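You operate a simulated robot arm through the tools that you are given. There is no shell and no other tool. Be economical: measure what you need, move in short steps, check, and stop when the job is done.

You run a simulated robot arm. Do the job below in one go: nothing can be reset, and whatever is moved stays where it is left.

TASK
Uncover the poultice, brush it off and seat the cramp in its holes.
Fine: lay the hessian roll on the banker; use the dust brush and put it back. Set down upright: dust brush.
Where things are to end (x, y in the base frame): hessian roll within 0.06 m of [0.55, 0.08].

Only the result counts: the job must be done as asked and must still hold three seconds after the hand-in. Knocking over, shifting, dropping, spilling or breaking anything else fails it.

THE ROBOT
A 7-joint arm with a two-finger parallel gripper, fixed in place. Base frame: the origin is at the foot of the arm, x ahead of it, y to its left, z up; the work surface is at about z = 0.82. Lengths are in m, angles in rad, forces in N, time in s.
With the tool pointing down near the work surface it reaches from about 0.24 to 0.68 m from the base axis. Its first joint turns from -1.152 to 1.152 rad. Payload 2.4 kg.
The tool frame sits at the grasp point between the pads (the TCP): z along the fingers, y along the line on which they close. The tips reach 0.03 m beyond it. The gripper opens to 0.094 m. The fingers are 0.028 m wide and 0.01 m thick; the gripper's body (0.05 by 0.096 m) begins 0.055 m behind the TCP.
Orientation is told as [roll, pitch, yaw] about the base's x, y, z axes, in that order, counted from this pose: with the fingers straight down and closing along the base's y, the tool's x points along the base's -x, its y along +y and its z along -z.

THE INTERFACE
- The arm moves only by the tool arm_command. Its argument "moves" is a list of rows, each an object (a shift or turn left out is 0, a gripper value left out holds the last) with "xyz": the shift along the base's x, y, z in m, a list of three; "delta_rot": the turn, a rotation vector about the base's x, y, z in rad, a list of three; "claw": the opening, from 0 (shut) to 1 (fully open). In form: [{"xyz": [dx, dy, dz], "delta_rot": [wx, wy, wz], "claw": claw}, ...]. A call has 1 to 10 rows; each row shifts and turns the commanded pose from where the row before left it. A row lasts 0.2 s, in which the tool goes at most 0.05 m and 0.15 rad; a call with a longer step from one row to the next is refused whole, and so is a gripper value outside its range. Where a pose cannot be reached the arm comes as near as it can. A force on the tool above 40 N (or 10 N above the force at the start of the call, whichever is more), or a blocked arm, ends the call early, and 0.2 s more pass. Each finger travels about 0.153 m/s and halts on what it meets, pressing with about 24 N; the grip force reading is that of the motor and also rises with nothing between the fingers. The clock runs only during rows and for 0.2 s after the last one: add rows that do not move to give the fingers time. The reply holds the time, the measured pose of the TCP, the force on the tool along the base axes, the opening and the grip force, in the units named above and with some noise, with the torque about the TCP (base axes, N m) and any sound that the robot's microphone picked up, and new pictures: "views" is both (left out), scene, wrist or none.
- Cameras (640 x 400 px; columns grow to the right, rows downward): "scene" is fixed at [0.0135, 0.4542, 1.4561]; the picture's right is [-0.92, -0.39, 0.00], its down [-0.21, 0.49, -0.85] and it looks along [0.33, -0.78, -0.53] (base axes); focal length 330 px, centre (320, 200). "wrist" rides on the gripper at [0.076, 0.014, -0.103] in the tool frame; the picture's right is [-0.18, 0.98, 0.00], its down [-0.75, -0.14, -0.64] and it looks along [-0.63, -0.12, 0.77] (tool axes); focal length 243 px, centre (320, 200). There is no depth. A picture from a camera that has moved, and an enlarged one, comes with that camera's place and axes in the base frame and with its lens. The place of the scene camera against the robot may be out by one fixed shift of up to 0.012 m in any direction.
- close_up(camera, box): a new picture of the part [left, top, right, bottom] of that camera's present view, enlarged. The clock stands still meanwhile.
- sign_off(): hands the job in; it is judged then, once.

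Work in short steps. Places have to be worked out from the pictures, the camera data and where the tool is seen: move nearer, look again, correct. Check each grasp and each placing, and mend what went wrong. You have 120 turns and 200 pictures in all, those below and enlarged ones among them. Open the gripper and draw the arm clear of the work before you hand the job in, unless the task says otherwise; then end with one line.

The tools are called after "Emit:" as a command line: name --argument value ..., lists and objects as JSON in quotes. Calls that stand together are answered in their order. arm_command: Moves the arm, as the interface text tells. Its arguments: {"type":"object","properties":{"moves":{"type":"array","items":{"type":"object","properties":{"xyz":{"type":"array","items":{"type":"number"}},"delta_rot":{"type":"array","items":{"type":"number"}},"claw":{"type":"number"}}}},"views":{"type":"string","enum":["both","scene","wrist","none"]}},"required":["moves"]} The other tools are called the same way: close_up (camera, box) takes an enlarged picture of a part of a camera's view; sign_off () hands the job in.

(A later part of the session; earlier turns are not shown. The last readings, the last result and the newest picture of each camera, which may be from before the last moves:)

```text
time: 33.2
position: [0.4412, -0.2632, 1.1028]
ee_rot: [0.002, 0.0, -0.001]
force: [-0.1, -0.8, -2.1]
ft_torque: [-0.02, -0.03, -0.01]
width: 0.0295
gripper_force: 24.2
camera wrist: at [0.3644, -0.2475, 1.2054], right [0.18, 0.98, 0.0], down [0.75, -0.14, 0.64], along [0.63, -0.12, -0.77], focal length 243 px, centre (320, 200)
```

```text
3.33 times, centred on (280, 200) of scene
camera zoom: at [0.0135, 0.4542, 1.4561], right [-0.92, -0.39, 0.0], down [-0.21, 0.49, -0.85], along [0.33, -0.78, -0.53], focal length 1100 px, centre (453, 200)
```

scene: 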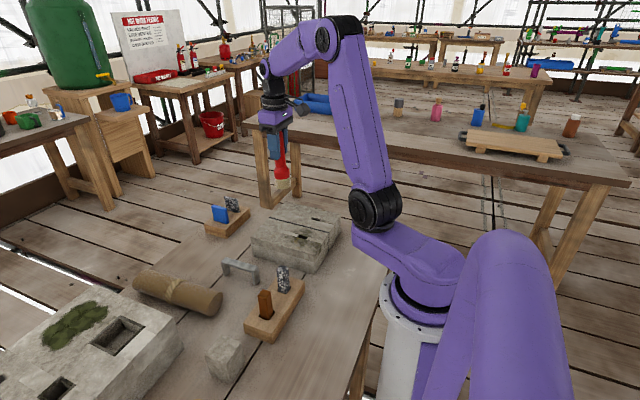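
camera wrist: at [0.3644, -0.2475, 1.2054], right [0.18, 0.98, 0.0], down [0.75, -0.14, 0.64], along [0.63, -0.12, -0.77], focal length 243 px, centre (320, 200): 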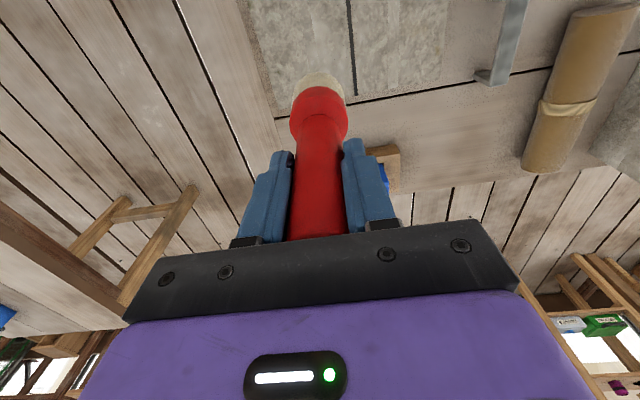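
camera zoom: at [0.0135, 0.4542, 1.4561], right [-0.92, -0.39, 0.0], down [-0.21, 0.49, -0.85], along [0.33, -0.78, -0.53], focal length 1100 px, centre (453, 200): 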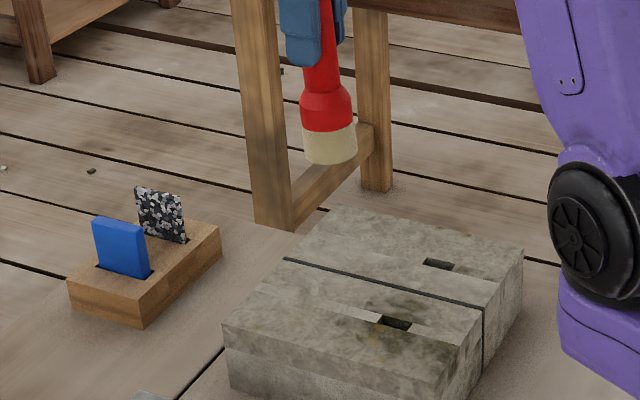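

The stone is clean. The wrist view suggests the brush has tilted slightly in the grip, with its foot towards −x. I'll measure that before setting it down.

Emit:
close_up --camera "scene" --box '[250, 130, 310, 200]'

Emit:
close_up --camera "wrist" --box '[260, 60, 380, 250]'

```text
5.71 times, centred on (280, 165) of scene
camera zoom: at [0.0135, 0.4542, 1.4561], right [-0.92, -0.39, 0.0], down [-0.21, 0.49, -0.85], along [0.33, -0.78, -0.53], focal length 1886 px, centre (549, 400)
```

zoom: 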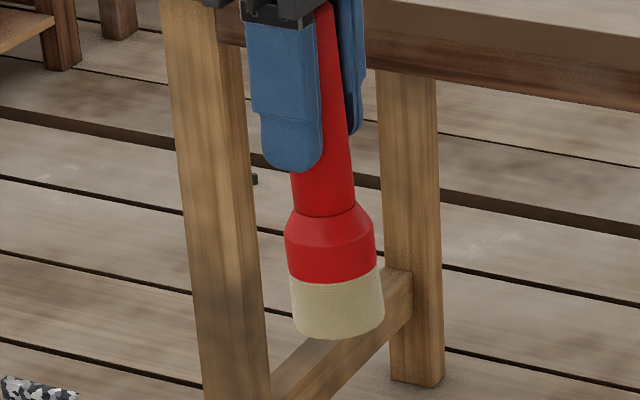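

```text
2.11 times, centred on (320, 155) of wrist
camera zoom: at [0.3644, -0.2475, 1.2054], right [0.18, 0.98, 0.0], down [0.75, -0.14, 0.64], along [0.63, -0.12, -0.77], focal length 511 px, centre (320, 295)
```

zoom: 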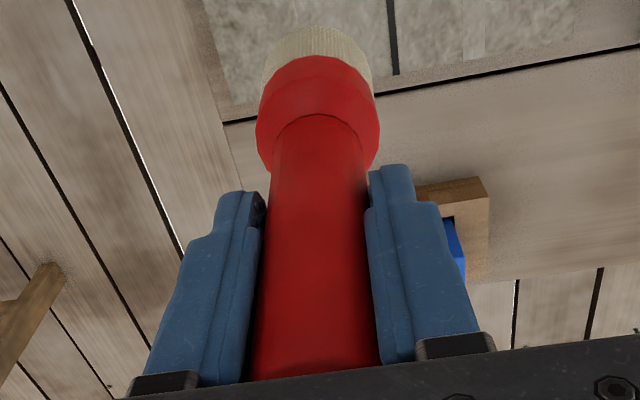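

The brush has tilted by roughly 0.08 rad with its foot towards −x. I'll carry it back above its spot while pitching the tool −0.08 about y, then look again.

Emit:
arm_command --moves '[{"xyz": [0.03, 0.032, 0.01], "delta_rot": [0, -0.02, 0]}, {"xyz": [0.03, 0.032, 0], "delta_rot": [0, -0.02, 0]}, {"xyz": [0.03, 0.032, 0], "delta_rot": [0, -0.02, 0]}, {"xyz": [0.03, 0.033, 0], "delta_rot": [0, -0.02, 0]}, {"xyz": [0.03, 0.033, 0]}, {"xyz": [0.0315, 0.032, 0]}, {"xyz": [0, 0, -0.03]}, {"xyz": [0, 0, -0.02]}]'

Emit:
close_up --camera "scene" --box '[150, 160, 230, 260]'

```text
time: 35.0
position: [0.6227, -0.0694, 1.0614]
ee_rot: [-0.001, -0.08, 0.002]
force: [-0.2, 0.6, -1.4]
ft_torque: [0.04, 0.0, 0.04]
width: 0.0293
gripper_force: 24.1
camera wrist: at [0.5379, -0.0554, 1.1576], right [0.18, 0.98, 0.01], down [0.7, -0.14, 0.7], along [0.69, -0.12, -0.71], focal length 243 px, centre (320, 200)
```

scene: 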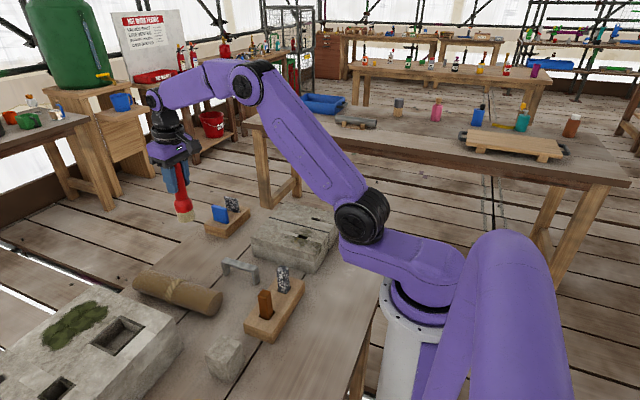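
wrist: 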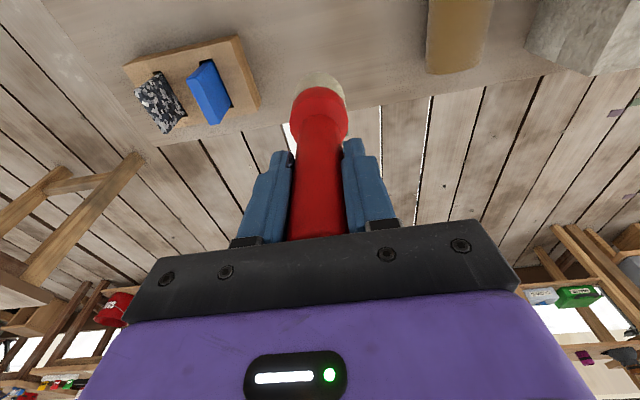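

```text
4.00 times, centred on (190, 210) of scene
camera zoom: at [0.0135, 0.4542, 1.4561], right [-0.92, -0.39, 0.0], down [-0.21, 0.49, -0.85], along [0.33, -0.78, -0.53], focal length 1320 px, centre (840, 160)
```

zoom: 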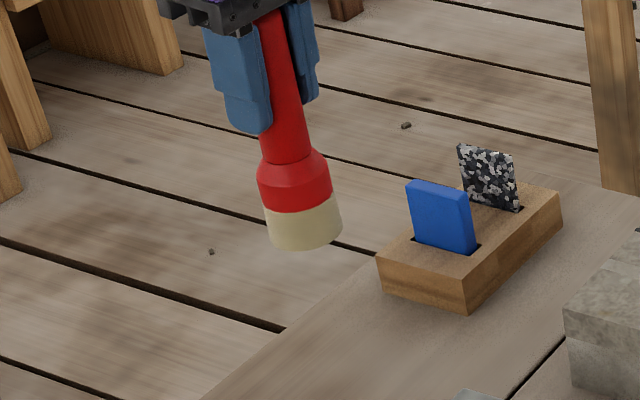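

I'll zoom in further to judge how vertical the brush is.

Emit:
close_up --camera "scene" --box '[163, 172, 208, 228]'

```text
7.14 times, centred on (186, 200) of scene
camera zoom: at [0.0135, 0.4542, 1.4561], right [-0.92, -0.39, 0.0], down [-0.21, 0.49, -0.85], along [0.33, -0.78, -0.53], focal length 2357 px, centre (1281, 200)
```

zoom: 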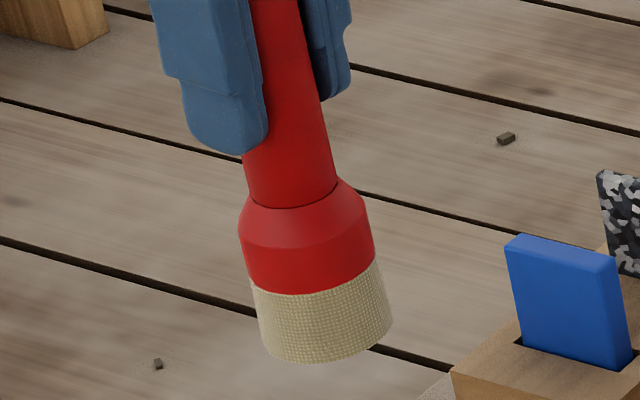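

The brush axis matches vertical within about 0.01 rad. I'll lower it towards the bench.

Emit:
arm_command --moves '[{"xyz": [0, 0, -0.04]}, {"xyz": [0, 0, -0.04]}, {"xyz": [0, 0, -0.025]}, {"xyz": [0, 0, -0.006]}, {"xyz": [0, 0, 0]}]'

Emit:
close_up --camera "scene" --box '[163, 210, 208, 266]'

```text
time: 36.2
position: [0.6225, -0.0697, 0.949]
ee_rot: [0.002, -0.08, 0.001]
force: [0.2, -0.5, -2.6]
ft_torque: [0.01, -0.02, 0.0]
width: 0.0294
gripper_force: 23.7
camera wrist: at [0.538, -0.0557, 1.0458], right [0.18, 0.98, 0.01], down [0.7, -0.14, 0.7], along [0.69, -0.12, -0.71], focal length 243 px, centre (320, 200)
```

scene: 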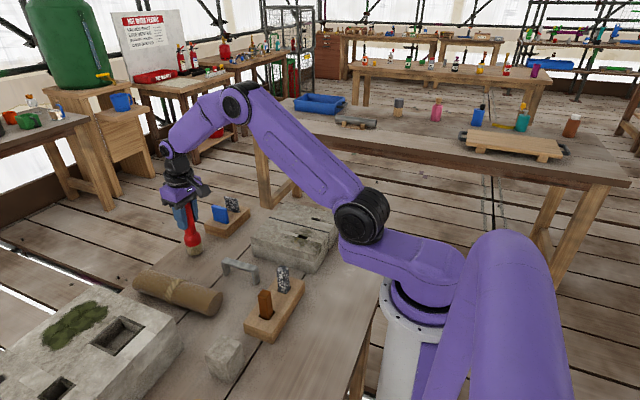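
wrist: 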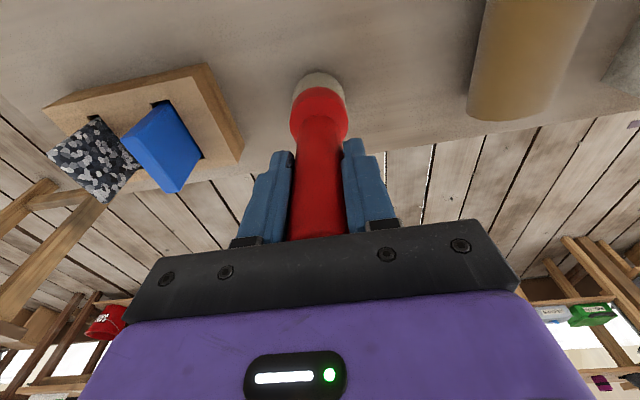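

```text
7.14 times, centred on (186, 238) of scene
camera zoom: at [0.0135, 0.4542, 1.4561], right [-0.92, -0.39, 0.0], down [-0.21, 0.49, -0.85], along [0.33, -0.78, -0.53], focal length 2357 px, centre (1281, -71)
```

zoom: 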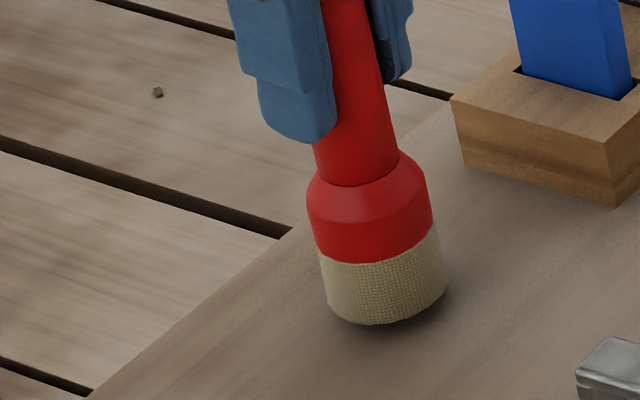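

The foot is just above the bench, within a few millimetres of its original spot. Creeping down to contact.

Emit:
arm_command --moves '[{"xyz": [0.002, 0, -0.0015]}, {"xyz": [0, 0, -0.0015]}, {"xyz": [0, 0, -0.001]}]' --views "none"

```text
time: 37.0
position: [0.6263, -0.0684, 0.9447]
ee_rot: [0.001, -0.08, 0.0]
force: [0.3, -0.9, -1.7]
ft_torque: [0.0, -0.03, -0.01]
width: 0.0294
gripper_force: 24.0
```

Emit:
arm_command --moves '[{"xyz": [0, 0, -0.001]}, {"xyz": [0, 0, -0.001]}]' --views "none"

```text
time: 37.6
position: [0.6255, -0.0695, 0.9439]
ee_rot: [0.0, -0.08, 0.001]
force: [-0.6, 0.3, -1.2]
ft_torque: [0.03, 0.0, 0.01]
width: 0.0295
gripper_force: 24.7
```

Emit:
arm_command --moves '[{"xyz": [0, 0, -0.001]}, {"xyz": [0, 0, -0.001]}]' --views "none"

```text
time: 38.2
position: [0.6268, -0.0688, 0.9419]
ee_rot: [0.0, -0.081, 0.0]
force: [0.7, 0.6, -1.1]
ft_torque: [-0.01, 0.02, -0.02]
width: 0.0293
gripper_force: 24.1
```

No contact yet, so I'll continue in 1 mm steps.

Emit:
arm_command --moves '[{"xyz": [0, 0, -0.001]}, {"xyz": [0, 0, -0.001]}]' --views "none"

```text
time: 38.8
position: [0.6265, -0.0699, 0.9392]
ee_rot: [0.0, -0.081, 0.0]
force: [-0.4, -0.5, 0.0]
ft_torque: [-0.01, 0.05, -0.01]
width: 0.0295
gripper_force: 23.5
```

Emit:
arm_command --moves '[{"xyz": [0, 0, -0.001]}, {"xyz": [0, 0, -0.0005]}]' --views "none"

Emit:
close_up --camera "scene" --box '[163, 210, 208, 266]'

```text
time: 39.4
position: [0.625, -0.0694, 0.9394]
ee_rot: [-0.003, -0.082, -0.001]
force: [-3.8, 0.2, 14.4]
ft_torque: [0.04, 0.74, -0.01]
width: 0.0294
gripper_force: 23.9
```

```text
7.14 times, centred on (186, 238) of scene
camera zoom: at [0.0131, 0.4542, 1.4561], right [-0.92, -0.39, 0.0], down [-0.21, 0.49, -0.85], along [0.33, -0.78, -0.53], focal length 2357 px, centre (1281, -71)
```

zoom: 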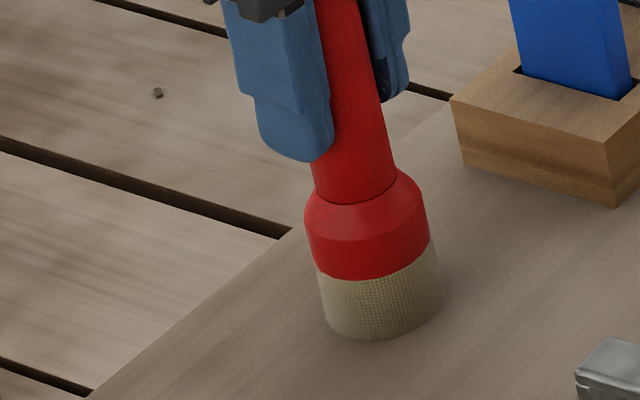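

Contact is felt on the −x edge, so I over-corrected a little. I'll ease up 1.2 mm, pitch +0.03 about y and touch again.

Emit:
arm_command --moves '[{"xyz": [0, 0, 0.0012]}, {"delta_rot": [0, 0.03, 0]}, {"xyz": [0, 0, -0.001]}]' --views "none"

```text
time: 40.2
position: [0.627, -0.0691, 0.9395]
ee_rot: [-0.001, -0.053, -0.001]
force: [3.5, -1.0, 8.8]
ft_torque: [0.0, -0.63, -0.01]
width: 0.0293
gripper_force: 23.7
```

Now the +x edge touches, so true vertical lies between the two. I'll apply −0.014, settle and open gently.

Emit:
arm_command --moves '[{"xyz": [0, 0, 0.0006], "delta_rot": [0, -0.014, 0]}, {"xyz": [0, 0, -0.0005]}]' --views "none"

```text
time: 40.8
position: [0.6251, -0.0689, 0.9388]
ee_rot: [0.0, -0.064, 0.0]
force: [0.3, -0.4, 10.1]
ft_torque: [0.0, 0.14, 0.01]
width: 0.0293
gripper_force: 24.5
```

The contact is flat now, with Fz 10 N and little torque. I'll open gently.

Emit:
arm_command --moves '[{"xyz": [0, 0, 0.0006], "claw": 0.4}, {"claw": 0.5}, {"claw": 0.6}, {"claw": 0.7}, {"claw": 0.7}]'

Emit:
close_up --camera "scene" --box '[163, 200, 208, 256]'

```text
time: 42.0
position: [0.6244, -0.0697, 0.9391]
ee_rot: [-0.001, -0.065, 0.0]
force: [1.4, -0.6, 0.5]
ft_torque: [0.02, 0.02, -0.03]
width: 0.066
gripper_force: 0.1
camera wrist: at [0.5424, -0.0554, 1.0371], right [0.18, 0.98, 0.01], down [0.71, -0.14, 0.69], along [0.68, -0.12, -0.72], focal length 243 px, centre (320, 200)
```

scene: 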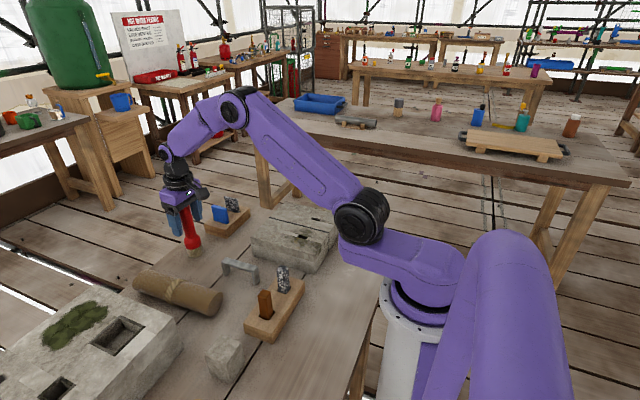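
wrist: 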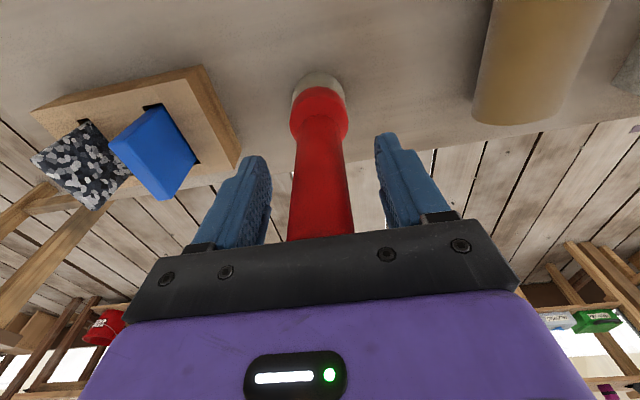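

```text
7.14 times, centred on (186, 228) of scene
camera zoom: at [0.0135, 0.4542, 1.4561], right [-0.92, -0.39, 0.0], down [-0.21, 0.49, -0.85], along [0.33, -0.78, -0.53], focal length 2357 px, centre (1281, 0)
```

zoom: 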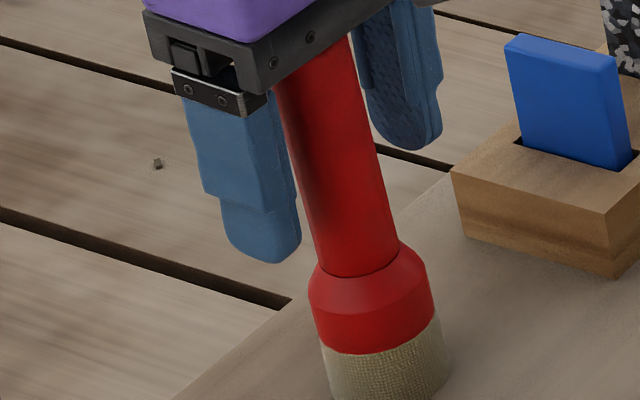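

The brush stands on its own. I'll rise straight up, then level the tool and head over the cramp.

Emit:
arm_command --moves '[{"xyz": [0, 0, 0.03]}, {"xyz": [0, 0, 0.05]}, {"xyz": [0, 0, 0.05]}, {"xyz": [0, 0, 0.03], "delta_rot": [0, 0.065, 0]}, {"xyz": [-0.045, 0, 0], "claw": 1}, {"xyz": [-0.045, 0, 0]}, {"xyz": [-0.045, 0.005, 0]}, {"xyz": [-0.04, 0.02, 0]}, {"xyz": [0, 0, -0.03]}]'

Emit:
close_up --camera "scene" --box '[163, 190, 273, 300]'

```text
time: 44.0
position: [0.4512, -0.0438, 1.0709]
ee_rot: [-0.001, 0.001, 0.0]
force: [-0.2, 0.1, 0.1]
ft_torque: [0.01, -0.01, -0.02]
width: 0.0941
gripper_force: 0.1
camera wrist: at [0.3753, -0.0303, 1.1733], right [0.18, 0.98, 0.0], down [0.75, -0.14, 0.64], along [0.63, -0.12, -0.77], focal length 243 px, centre (320, 200)
```

scene: 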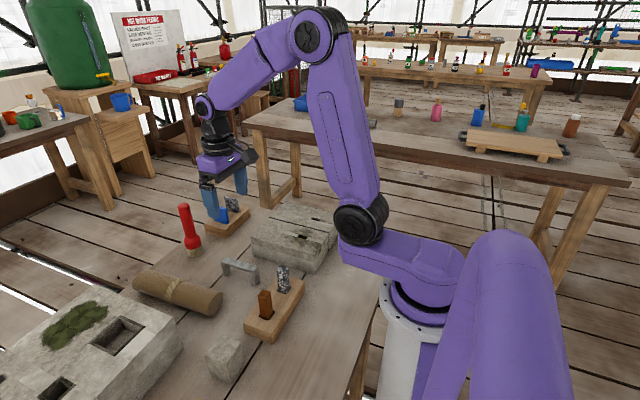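
wrist: 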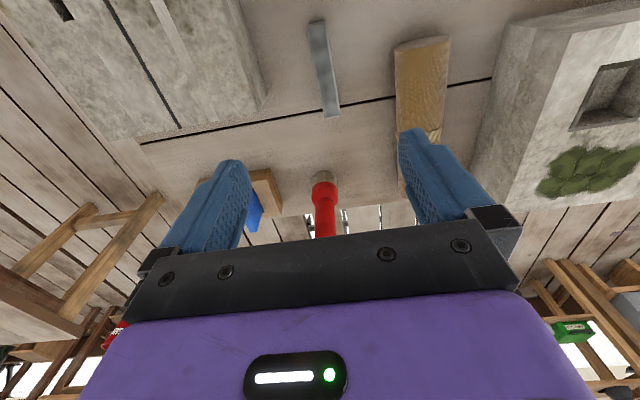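

```text
3.64 times, centred on (218, 245) of scene
camera zoom: at [0.0134, 0.4542, 1.4561], right [-0.92, -0.39, 0.0], down [-0.21, 0.49, -0.85], along [0.33, -0.78, -0.53], focal length 1200 px, centre (691, 36)
```

zoom: 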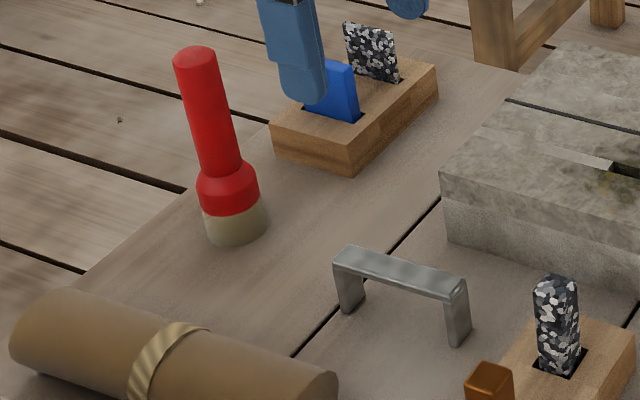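

The cramp bar is centred near (0.442, −0.038), aligned along x, with its top around z 0.863. I'll lower towards it for a better look.

Emit:
arm_command --moves '[{"xyz": [-0.005, 0.003, -0.03], "claw": 0.6}, {"xyz": [-0.004, 0.003, -0.04]}, {"xyz": [0, 0, -0.04]}, {"xyz": [0, 0, -0.02]}]'

Emit:
close_up --camera "scene" --box '[200, 210, 290, 300]'

Emit:
close_up --camera "wrist" --box '[220, 0, 420, 240]'

```text
time: 45.0
position: [0.4429, -0.0375, 0.9373]
ee_rot: [0.0, 0.003, -0.001]
force: [0.2, -0.1, -0.7]
ft_torque: [-0.01, -0.01, 0.0]
width: 0.0565
gripper_force: 0.0
camera wrist: at [0.3652, -0.0234, 1.0409], right [0.18, 0.98, 0.0], down [0.75, -0.14, 0.64], along [0.63, -0.12, -0.77], focal length 243 px, centre (320, 200)
```

scene: 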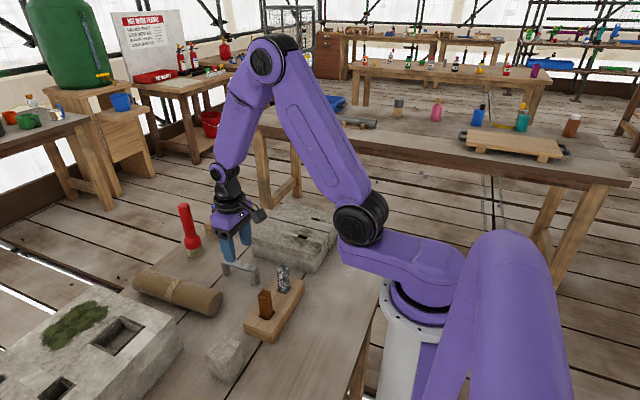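
wrist: 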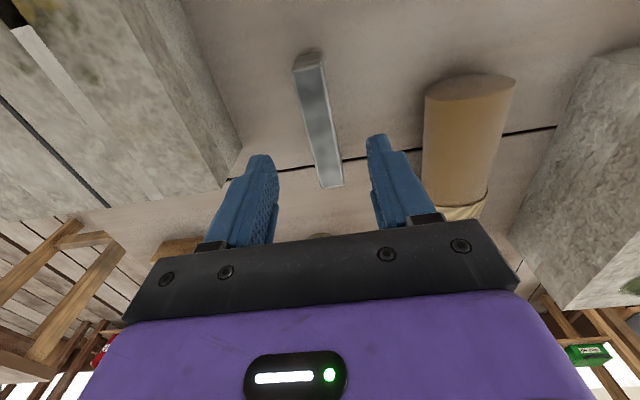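

```text
4.44 times, centred on (245, 255) of scene
camera zoom: at [0.0135, 0.4542, 1.4561], right [-0.92, -0.39, 0.0], down [-0.21, 0.49, -0.85], along [0.33, -0.78, -0.53], focal length 1466 px, centre (653, -44)
```

zoom: 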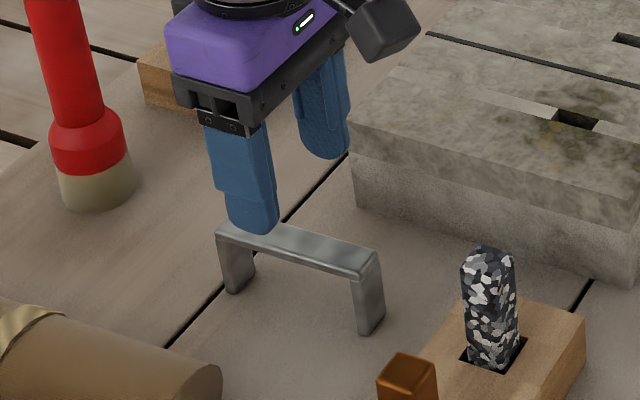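

```text
1.67 times, centred on (320, 120) of wrist
camera zoom: at [0.3652, -0.0234, 1.0409], right [0.18, 0.98, 0.0], down [0.75, -0.14, 0.64], along [0.63, -0.12, -0.77], focal length 404 px, centre (320, 333)
```

zoom: 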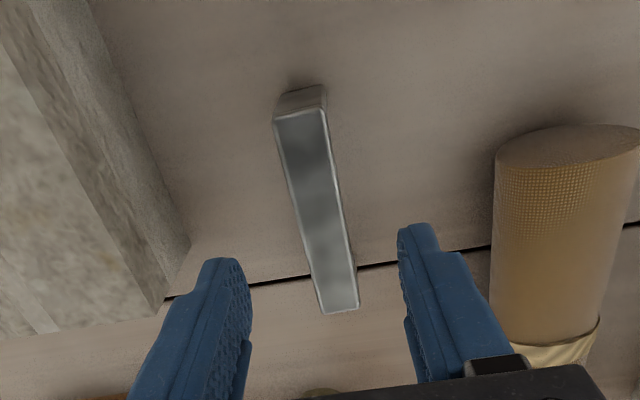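

The bar is about 0.095 long, 0.02 wide, top z≈0.864, centred at (0.448, −0.038). I'll grip just the bar with the tips slightly below its underside (TCP z 0.876).

Emit:
arm_command --moves '[{"xyz": [0.005, -0.0005, -0.03]}, {"xyz": [0, 0, -0.025]}, {"xyz": [0, 0, -0.006]}, {"xyz": [0, 0, 0]}, {"claw": 0.3}, {"claw": 0.1}, {"claw": 0.1}, {"claw": 0.1}]'

Emit:
close_up --camera "scene" --box '[200, 210, 290, 300]'

Emit:
close_up --camera "wrist" --box '[220, 0, 420, 240]'

```text
time: 46.8
position: [0.4474, -0.0392, 0.8779]
ee_rot: [-0.002, 0.001, 0.001]
force: [-0.6, 1.0, 0.0]
ft_torque: [-0.01, -0.01, -0.02]
width: 0.0212
gripper_force: 23.6
camera wrist: at [0.3706, -0.0252, 0.9811], right [0.18, 0.98, 0.0], down [0.75, -0.14, 0.64], along [0.63, -0.12, -0.77], focal length 243 px, centre (320, 200)
```

scene: 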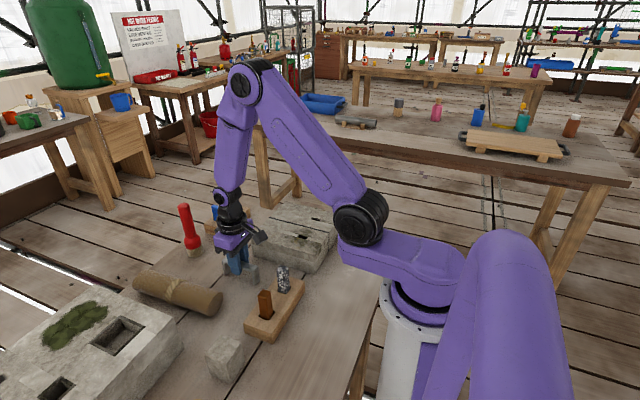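
wrist: 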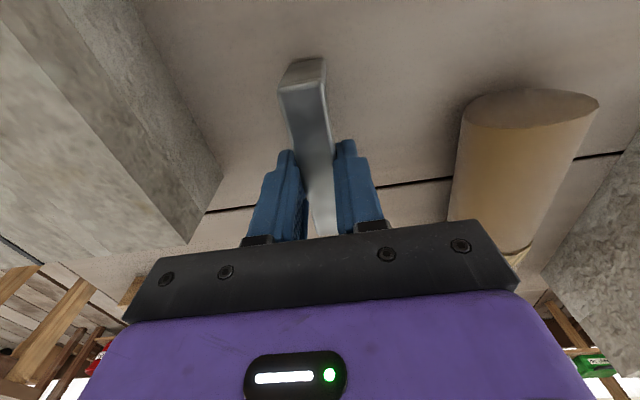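

```text
4.44 times, centred on (245, 255) of scene
camera zoom: at [0.0135, 0.4542, 1.4561], right [-0.92, -0.39, 0.0], down [-0.21, 0.49, -0.85], along [0.33, -0.78, -0.53], focal length 1466 px, centre (653, -44)
```

zoom: 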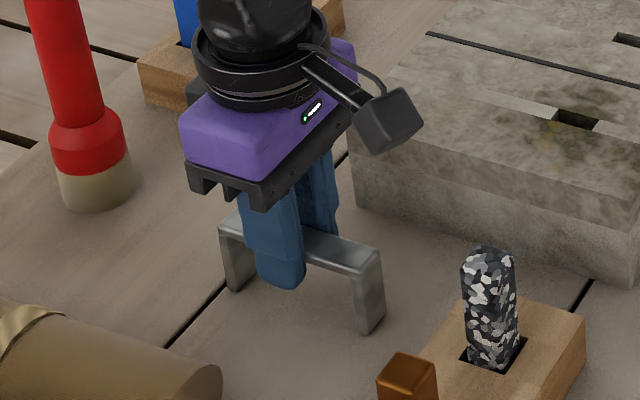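

```text
1.67 times, centred on (320, 120) of wrist
camera zoom: at [0.3706, -0.0252, 0.9811], right [0.18, 0.98, 0.0], down [0.75, -0.14, 0.64], along [0.63, -0.12, -0.77], focal length 404 px, centre (320, 333)
```

zoom: 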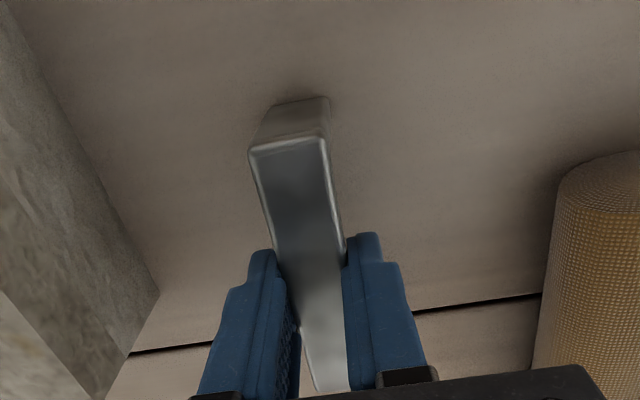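

The cramp is gripped at its middle, 0.021 m wide. I'll lift it and carry it above the stone, turning it 90°.

Emit:
arm_command --moves '[{"xyz": [0, 0, 0.04]}, {"xyz": [0, 0, 0.05]}, {"xyz": [0, 0, 0.05]}, {"xyz": [-0.01, -0.025, 0.02], "delta_rot": [0, 0, 0.15]}, {"xyz": [-0.02, -0.025, 0], "delta_rot": [0, 0, 0.15]}, {"xyz": [-0.02, -0.025, 0], "delta_rot": [0, 0, 0.15]}, {"xyz": [-0.02, -0.025, 0], "delta_rot": [0, 0, 0.15]}, {"xyz": [-0.02, -0.025, 0], "delta_rot": [0, 0, 0.15]}, {"xyz": [-0.01, -0.025, 0], "delta_rot": [0, 0, 0.15]}, {"xyz": [0, -0.03, 0], "delta_rot": [0, 0, 0.15]}]' --views "none"

Emit:
arm_command --moves '[{"delta_rot": [0, 0, 0.15]}, {"delta_rot": [0, 0, 0.15]}, {"delta_rot": [0, 0, 0.15]}, {"delta_rot": [0, 0, 0.07]}, {}]'

Emit:
close_up --camera "wrist" --box '[220, 0, 440, 220]'

Emit:
close_up --camera "scene" --box '[240, 180, 350, 290]'

```text
time: 49.0
position: [0.3466, -0.219, 1.0401]
ee_rot: [-0.001, 0.003, 1.05]
force: [-0.6, -0.4, -0.4]
ft_torque: [0.0, -0.03, -0.01]
width: 0.0213
gripper_force: 23.8
```

```text
time: 50.2
position: [0.3465, -0.2193, 1.0373]
ee_rot: [0.0, 0.001, 1.571]
force: [0.3, -0.8, -1.1]
ft_torque: [0.03, -0.04, 0.01]
width: 0.0212
gripper_force: 24.3
camera wrist: at [0.332, -0.2951, 1.1412], right [-0.98, 0.18, 0.0], down [0.14, 0.75, 0.64], along [0.12, 0.63, -0.77], focal length 243 px, centre (320, 200)
```

scene: 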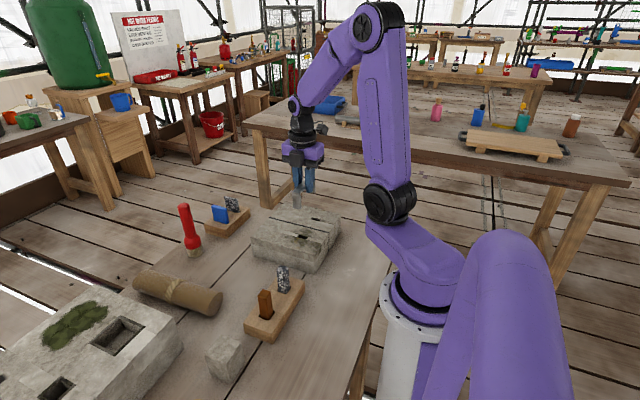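
wrist: 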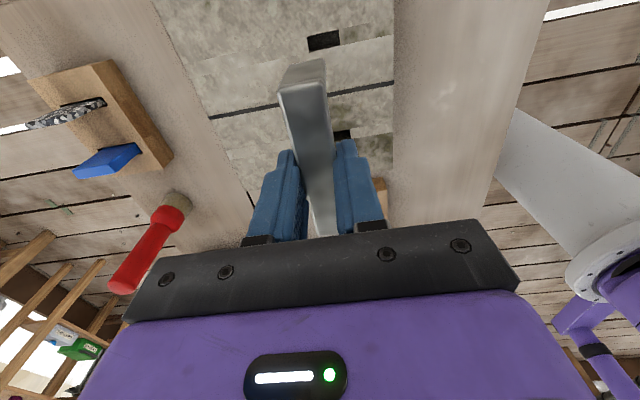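

```text
1.82 times, centred on (330, 110) of wrist
camera zoom: at [0.332, -0.2951, 1.1412], right [-0.98, 0.18, 0.0], down [0.14, 0.75, 0.64], along [0.12, 0.63, -0.77], focal length 441 px, centre (302, 364)
```

zoom: 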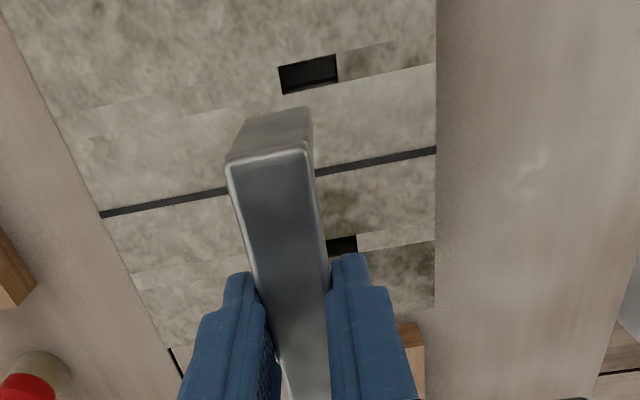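

```text
3.64 times, centred on (295, 235) of scene
camera zoom: at [0.0135, 0.4542, 1.4561], right [-0.92, -0.39, 0.0], down [-0.21, 0.49, -0.85], along [0.33, -0.78, -0.53], focal length 1200 px, centre (411, 73)
```

zoom: 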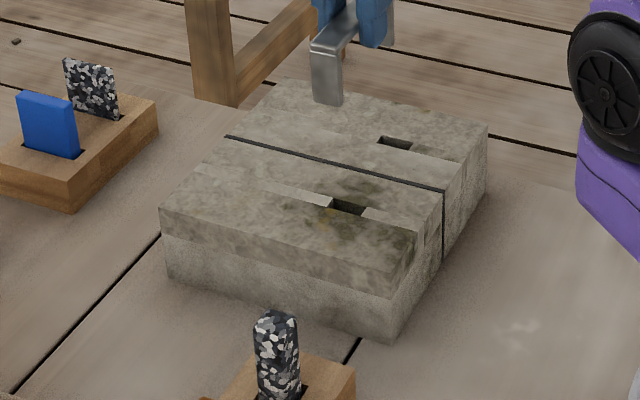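

The near hole reads about (0.335, −0.265), roughly 0.028 × 0.012. The far hole is hidden by the cramp, so I'll shift in +x to see both holes unobstructed.

Emit:
arm_command --moves '[{"xyz": [0.04, -0.02, 0]}, {"xyz": [0.02, -0.02, 0]}, {}]' --views "none"

Emit:
close_up --camera "wrist" --box '[320, 40, 480, 140]'

Emit:
close_up --camera "wrist" --box '[200, 0, 520, 200]'

```text
time: 51.0
position: [0.4078, -0.2581, 1.0376]
ee_rot: [-0.001, 0.001, 1.569]
force: [0.6, 0.5, -1.0]
ft_torque: [-0.03, 0.03, 0.04]
width: 0.0212
gripper_force: 24.4
```

```text
4.00 times, centred on (400, 90) of wrist
camera zoom: at [0.3923, -0.3354, 1.1411], right [-0.98, 0.19, 0.0], down [0.14, 0.75, 0.64], along [0.12, 0.63, -0.77], focal length 970 px, centre (0, 640)
```

zoom: 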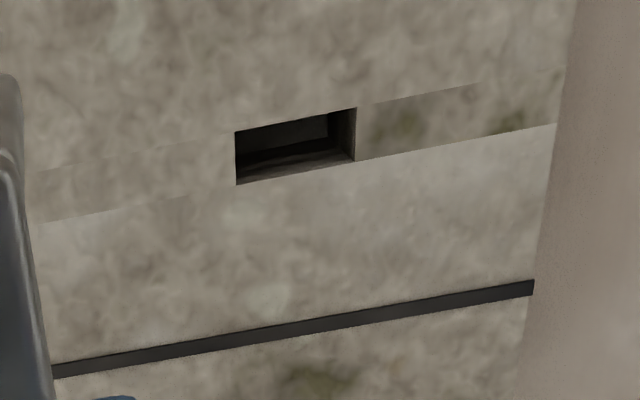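

```text
2.00 times, centred on (360, 100) of wrist
camera zoom: at [0.3923, -0.3354, 1.1411], right [-0.98, 0.19, 0.0], down [0.14, 0.75, 0.64], along [0.12, 0.63, -0.77], focal length 485 px, centre (240, 400)
```

zoom: 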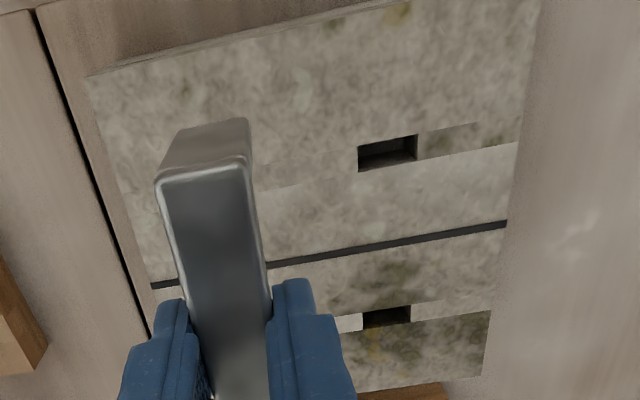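

The hole pair is centred about (0.3335, −0.218), with each hole 0.028 × 0.012 and centres ~0.0925 apart. I'll look closely at the cramp's leg spacing and thickness.

Emit:
close_up --camera "scene" --box '[270, 160, 320, 220]'

Emit:
close_up --camera "wrist" --box '[260, 40, 360, 140]'

```text
6.67 times, centred on (295, 190) of scene
camera zoom: at [0.0135, 0.4542, 1.4561], right [-0.92, -0.39, 0.0], down [-0.21, 0.49, -0.85], along [0.33, -0.78, -0.53], focal length 2200 px, centre (487, 267)
```

zoom: 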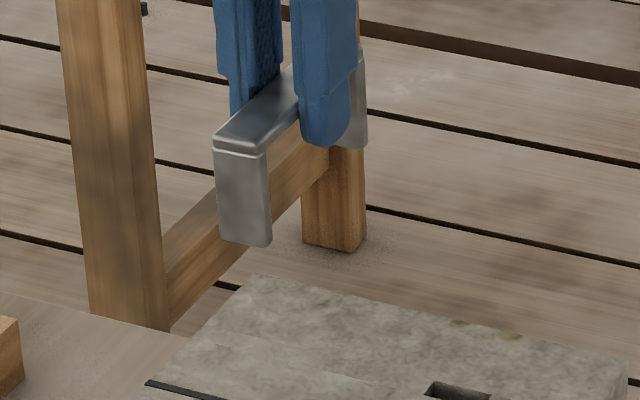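

```text
4.00 times, centred on (310, 90) of wrist
camera zoom: at [0.3923, -0.3354, 1.1411], right [-0.98, 0.19, 0.0], down [0.14, 0.75, 0.64], along [0.12, 0.63, -0.77], focal length 970 px, centre (360, 640)
```

zoom: 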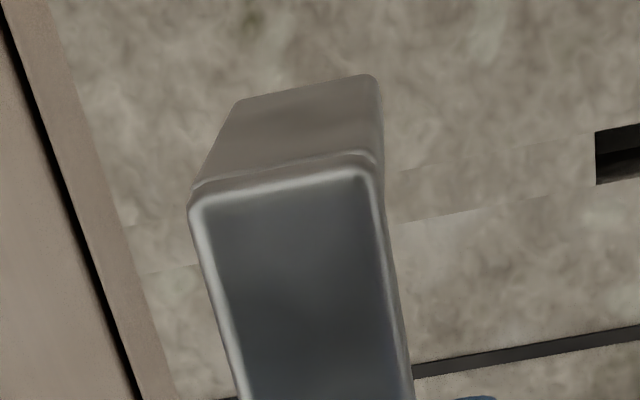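

The cramp is about 0.097 long and 0.043 tall, centred on the TCP. I need to shift about (−0.0726, +0.0407), and I'll lower so the leg ends sit about 1 cm above the stone, then check alignment.

Emit:
arm_command --moves '[{"xyz": [-0.036, 0.02, 0]}, {"xyz": [-0.0366, 0.0207, 0]}, {"xyz": [0, 0, -0.04]}, {"xyz": [0, 0, -0.032]}, {"xyz": [0, 0, -0.008]}, {}]' --views "none"

Emit:
close_up --camera "scene" --box '[275, 190, 335, 250]'

Emit:
close_up --camera "wrist" --box '[240, 20, 400, 140]'

```text
time: 52.4
position: [0.3352, -0.2178, 0.9575]
ee_rot: [0.001, 0.003, 1.568]
force: [0.4, -0.7, -0.8]
ft_torque: [0.01, 0.02, 0.0]
width: 0.0214
gripper_force: 23.7
```

```text
6.67 times, centred on (305, 220) of scene
camera zoom: at [0.0135, 0.4542, 1.4561], right [-0.92, -0.39, 0.0], down [-0.21, 0.49, -0.85], along [0.33, -0.78, -0.53], focal length 2200 px, centre (420, 67)
```

zoom: 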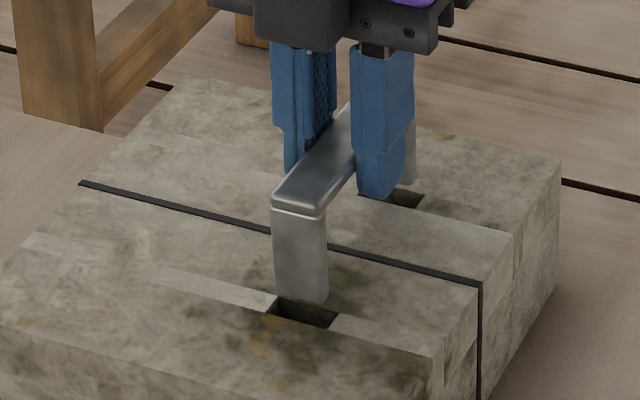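

```text
3.33 times, centred on (320, 80) of wrist
camera zoom: at [0.32, -0.2951, 1.0603], right [-0.98, 0.19, 0.0], down [0.14, 0.75, 0.64], along [0.12, 0.63, -0.77], focal length 809 px, centre (320, 600)
```

zoom: 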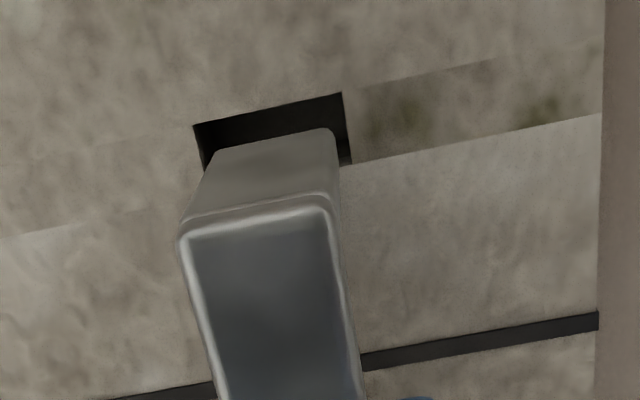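

From the wrist view the near leg looks centred over its hole. I'll lower 8 mm to cut parallax and compare both legs again.

Emit:
arm_command --moves '[{"xyz": [0.0008, 0, -0.005]}, {"xyz": [0, 0, -0.003]}, {}]' --views "none"

Emit:
close_up --camera "scene" --box '[288, 215, 320, 247]'

Emit:
close_up --camera "wrist" --box '[270, 20, 350, 80]'

```text
time: 53.2
position: [0.3351, -0.2192, 0.9502]
ee_rot: [0.0, 0.0, 1.568]
force: [0.5, 0.3, -0.3]
ft_torque: [0.0, 0.02, -0.01]
width: 0.0215
gripper_force: 23.6
```

```text
12.50 times, centred on (304, 231) of scene
camera zoom: at [0.0135, 0.4542, 1.4561], right [-0.92, -0.39, 0.0], down [-0.21, 0.49, -0.85], along [0.33, -0.78, -0.53], focal length 4124 px, centre (520, -188)
```

zoom: 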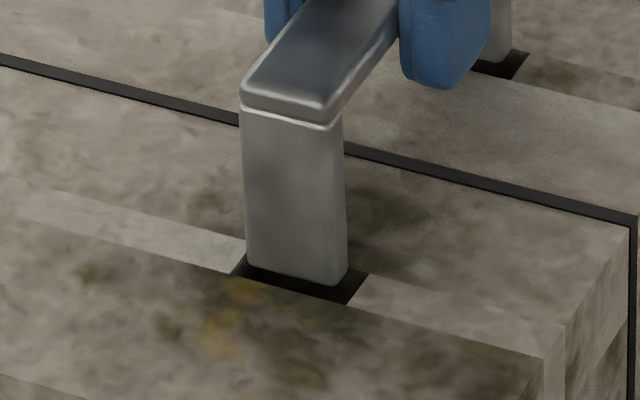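

```text
6.67 times, centred on (310, 50) of wrist
camera zoom: at [0.3204, -0.2951, 1.0525], right [-0.98, 0.19, 0.0], down [0.14, 0.75, 0.64], along [0.12, 0.63, -0.77], focal length 1618 px, centre (387, 1200)
```

zoom: 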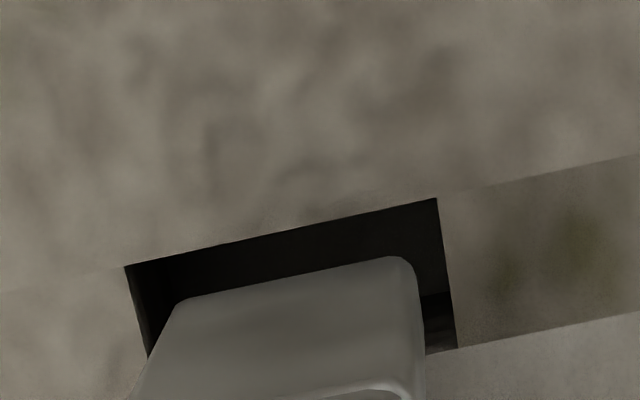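

Both legs appear centred over their holes, with gaps nearly equal on both sides in x and y. I'll go down in small steps, watching the force.

Emit:
arm_command --moves '[{"xyz": [0, 0, -0.002]}, {"xyz": [0, 0, -0.002]}, {"xyz": [0, 0, -0.002]}]' --views "none"

Emit:
close_up --camera "scene" --box '[288, 215, 320, 247]'

```text
time: 54.0
position: [0.3346, -0.2171, 0.9438]
ee_rot: [0.002, 0.002, 1.569]
force: [-0.1, 0.3, -1.3]
ft_torque: [0.01, 0.0, -0.02]
width: 0.0215
gripper_force: 24.1
```

```text
12.50 times, centred on (304, 231) of scene
camera zoom: at [0.0135, 0.4542, 1.4561], right [-0.92, -0.39, 0.0], down [-0.21, 0.49, -0.85], along [0.33, -0.78, -0.53], focal length 4124 px, centre (520, -188)
```

zoom: 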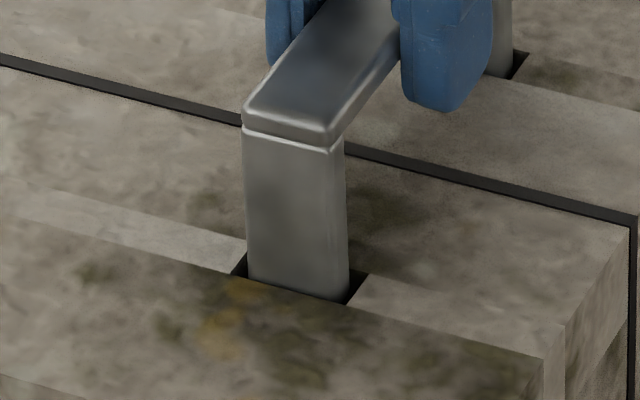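

The legs are entering freely with no contact force. I'll continue down.

Emit:
arm_command --moves '[{"xyz": [0, 0, -0.004]}, {"xyz": [0, 0, -0.004]}, {"xyz": [0, 0, -0.004]}, {}]' --views "none"

Emit:
close_up --camera "scene" --box '[280, 200, 330, 250]'

Emit:
close_up --camera "wrist" --box '[250, 0, 370, 140]'

```text
time: 55.0
position: [0.3335, -0.2184, 0.933]
ee_rot: [0.0, 0.002, 1.568]
force: [-0.2, 0.6, -1.6]
ft_torque: [0.04, -0.02, 0.05]
width: 0.0212
gripper_force: 23.8
```

```text
8.00 times, centred on (305, 225) of scene
camera zoom: at [0.0135, 0.4542, 1.4561], right [-0.92, -0.39, 0.0], down [-0.21, 0.49, -0.85], along [0.33, -0.78, -0.53], focal length 2640 px, centre (440, 0)
```

zoom: 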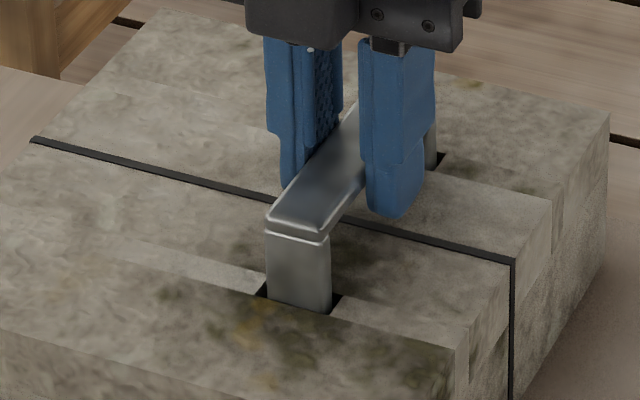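

```text
2.86 times, centred on (310, 70) of wrist
camera zoom: at [0.3194, -0.2949, 1.0356], right [-0.98, 0.19, 0.0], down [0.14, 0.75, 0.64], along [0.12, 0.63, -0.77], focal length 693 px, centre (349, 571)
```

zoom: 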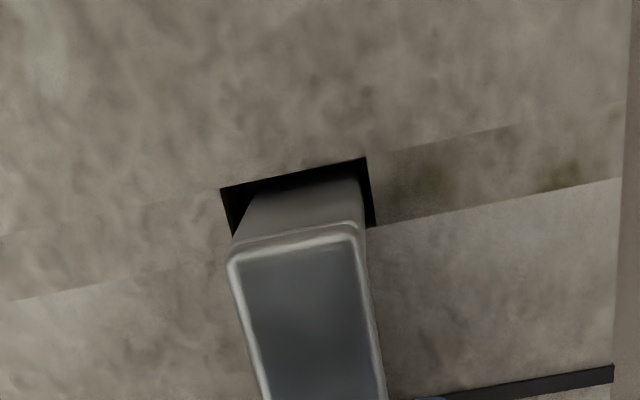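

Both legs are well inside their holes. I'll lower the remaining distance towards z≈0.92, where the fingertips come near the stone.

Emit:
arm_command --moves '[{"xyz": [0, 0, -0.004]}, {"xyz": [0, 0, -0.004]}, {"xyz": [0, 0, -0.003]}, {}]' --views "none"

Emit:
close_up --camera "scene" --box '[280, 200, 330, 250]'

```text
time: 56.0
position: [0.334, -0.2182, 0.9217]
ee_rot: [-0.002, 0.001, 1.569]
force: [-5.0, -1.8, 16.2]
ft_torque: [-0.05, 0.11, 0.02]
width: 0.0214
gripper_force: 23.8
```

```text
8.00 times, centred on (305, 225) of scene
camera zoom: at [0.0132, 0.4543, 1.4561], right [-0.92, -0.39, 0.0], down [-0.21, 0.49, -0.85], along [0.33, -0.78, -0.53], focal length 2640 px, centre (440, 0)
```

zoom: 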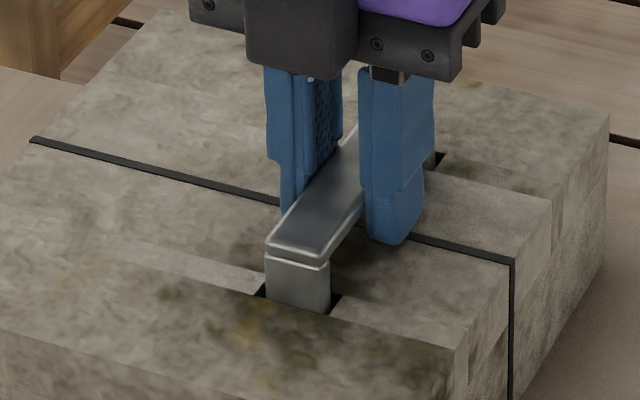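

The fingertips have met the stone. I'll ease up 1 mm, open the fingers and let the cramp drop, then look.

Emit:
arm_command --moves '[{"xyz": [0, 0, 0.001]}, {"claw": 0.35}, {"claw": 0.5}, {"claw": 0.5}, {}]' --views "none"

Emit:
close_up --camera "scene" --box '[280, 200, 330, 250]'

Emit:
close_up --camera "wrist" --box '[240, 0, 400, 220]'

```text
time: 57.2
position: [0.3353, -0.2164, 0.9227]
ee_rot: [-0.001, 0.002, 1.57]
force: [-0.7, -0.3, 0.8]
ft_torque: [0.01, 0.0, -0.01]
width: 0.0468
gripper_force: 0.1
```

```text
8.00 times, centred on (305, 225) of scene
camera zoom: at [0.0135, 0.4542, 1.4561], right [-0.92, -0.39, 0.0], down [-0.21, 0.49, -0.85], along [0.33, -0.78, -0.53], focal length 2640 px, centre (440, 0)
```

zoom: 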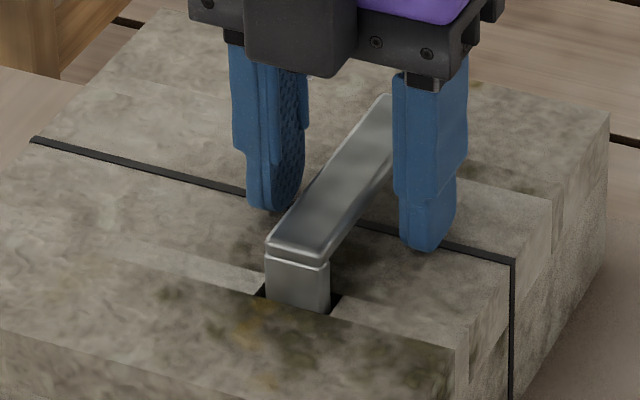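

```text
1.82 times, centred on (320, 110) of wrist
camera zoom: at [0.3196, -0.2941, 1.0255], right [-0.98, 0.19, 0.0], down [0.14, 0.75, 0.64], along [0.12, 0.63, -0.77], focal length 441 px, centre (320, 364)
```

zoom: 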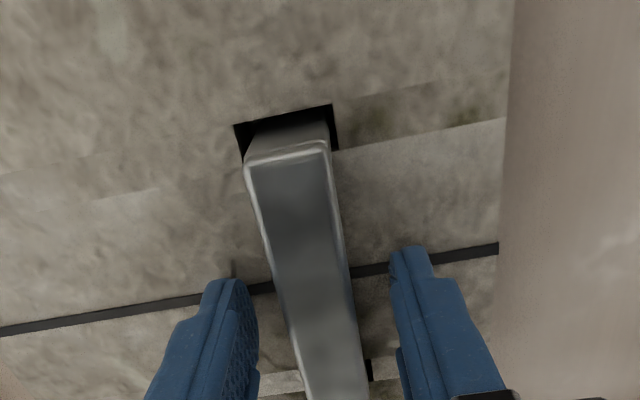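

The cramp stays standing with the bar still above the stone surface. It either rests on the hole bottoms or is stuck by friction, so I'll raise, close the fingers and press down gently on the bar's middle.

Emit:
arm_command --moves '[{"xyz": [0, -0.001, 0.015]}, {"xyz": [0, 0, 0.025]}, {"claw": 0.0}, {}, {}, {"xyz": [-0.001, 0, -0.012]}, {"xyz": [0, 0, -0.006]}]' --views "none"

Emit:
close_up --camera "scene" --box '[280, 200, 330, 250]'

```text
time: 58.8
position: [0.334, -0.2195, 0.9453]
ee_rot: [0.0, 0.002, 1.57]
force: [-3.5, 3.3, 21.4]
ft_torque: [0.17, 0.1, -0.01]
width: 0.0
gripper_force: 24.0
```

```text
8.00 times, centred on (305, 225) of scene
camera zoom: at [0.0131, 0.4544, 1.4561], right [-0.92, -0.39, 0.0], down [-0.21, 0.49, -0.85], along [0.33, -0.78, -0.53], focal length 2640 px, centre (440, 0)
```

zoom: 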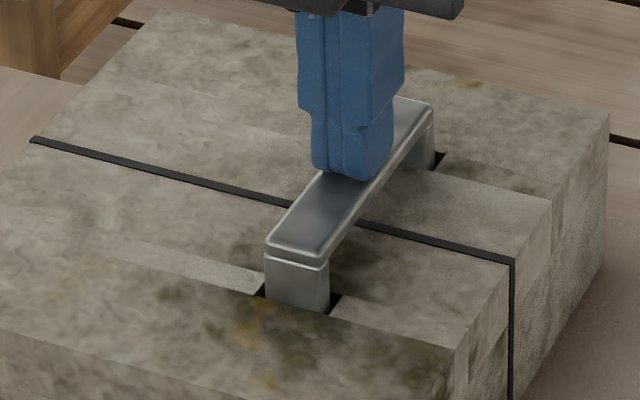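

Contact occurs with the bar top at about 0.915, still well above the stone. I'll press a bit harder in 1 mm steps to see whether it moves.

Emit:
arm_command --moves '[{"xyz": [0, 0, -0.001]}, {}]' --views "none"

Emit:
arm_command --moves '[{"xyz": [0, 0, -0.001]}, {}]' --views "none"

Emit:
close_up --camera "scene" --box '[280, 200, 330, 250]'

```text
time: 59.2
position: [0.3339, -0.2193, 0.9453]
ee_rot: [-0.004, 0.004, 1.569]
force: [-3.9, 2.6, 15.0]
ft_torque: [0.18, 0.15, 0.0]
width: 0.0
gripper_force: 24.0
stopped in row 1: the force on the tool passed its limit at 45 N (the readings are from after the stop); the commanded pose is now the measured one
```

```text
time: 59.8
position: [0.3349, -0.2187, 0.944]
ee_rot: [-0.006, 0.002, 1.568]
force: [-3.7, 1.5, 14.0]
ft_torque: [0.15, 0.12, -0.01]
width: 0.0001
gripper_force: 23.8
stopped in row 2: the force on the tool passed its limit at 42 N (the readings are from after the stop); the commanded pose is now the measured one
```

```text
8.00 times, centred on (305, 225) of scene
camera zoom: at [0.0132, 0.4543, 1.4561], right [-0.92, -0.39, 0.0], down [-0.21, 0.49, -0.85], along [0.33, -0.78, -0.53], focal length 2640 px, centre (440, 0)
```

zoom: 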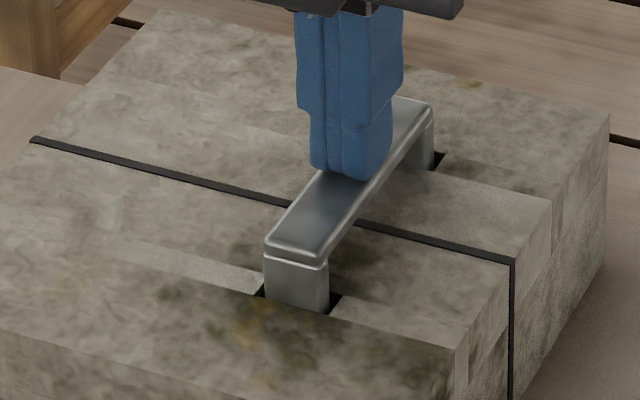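

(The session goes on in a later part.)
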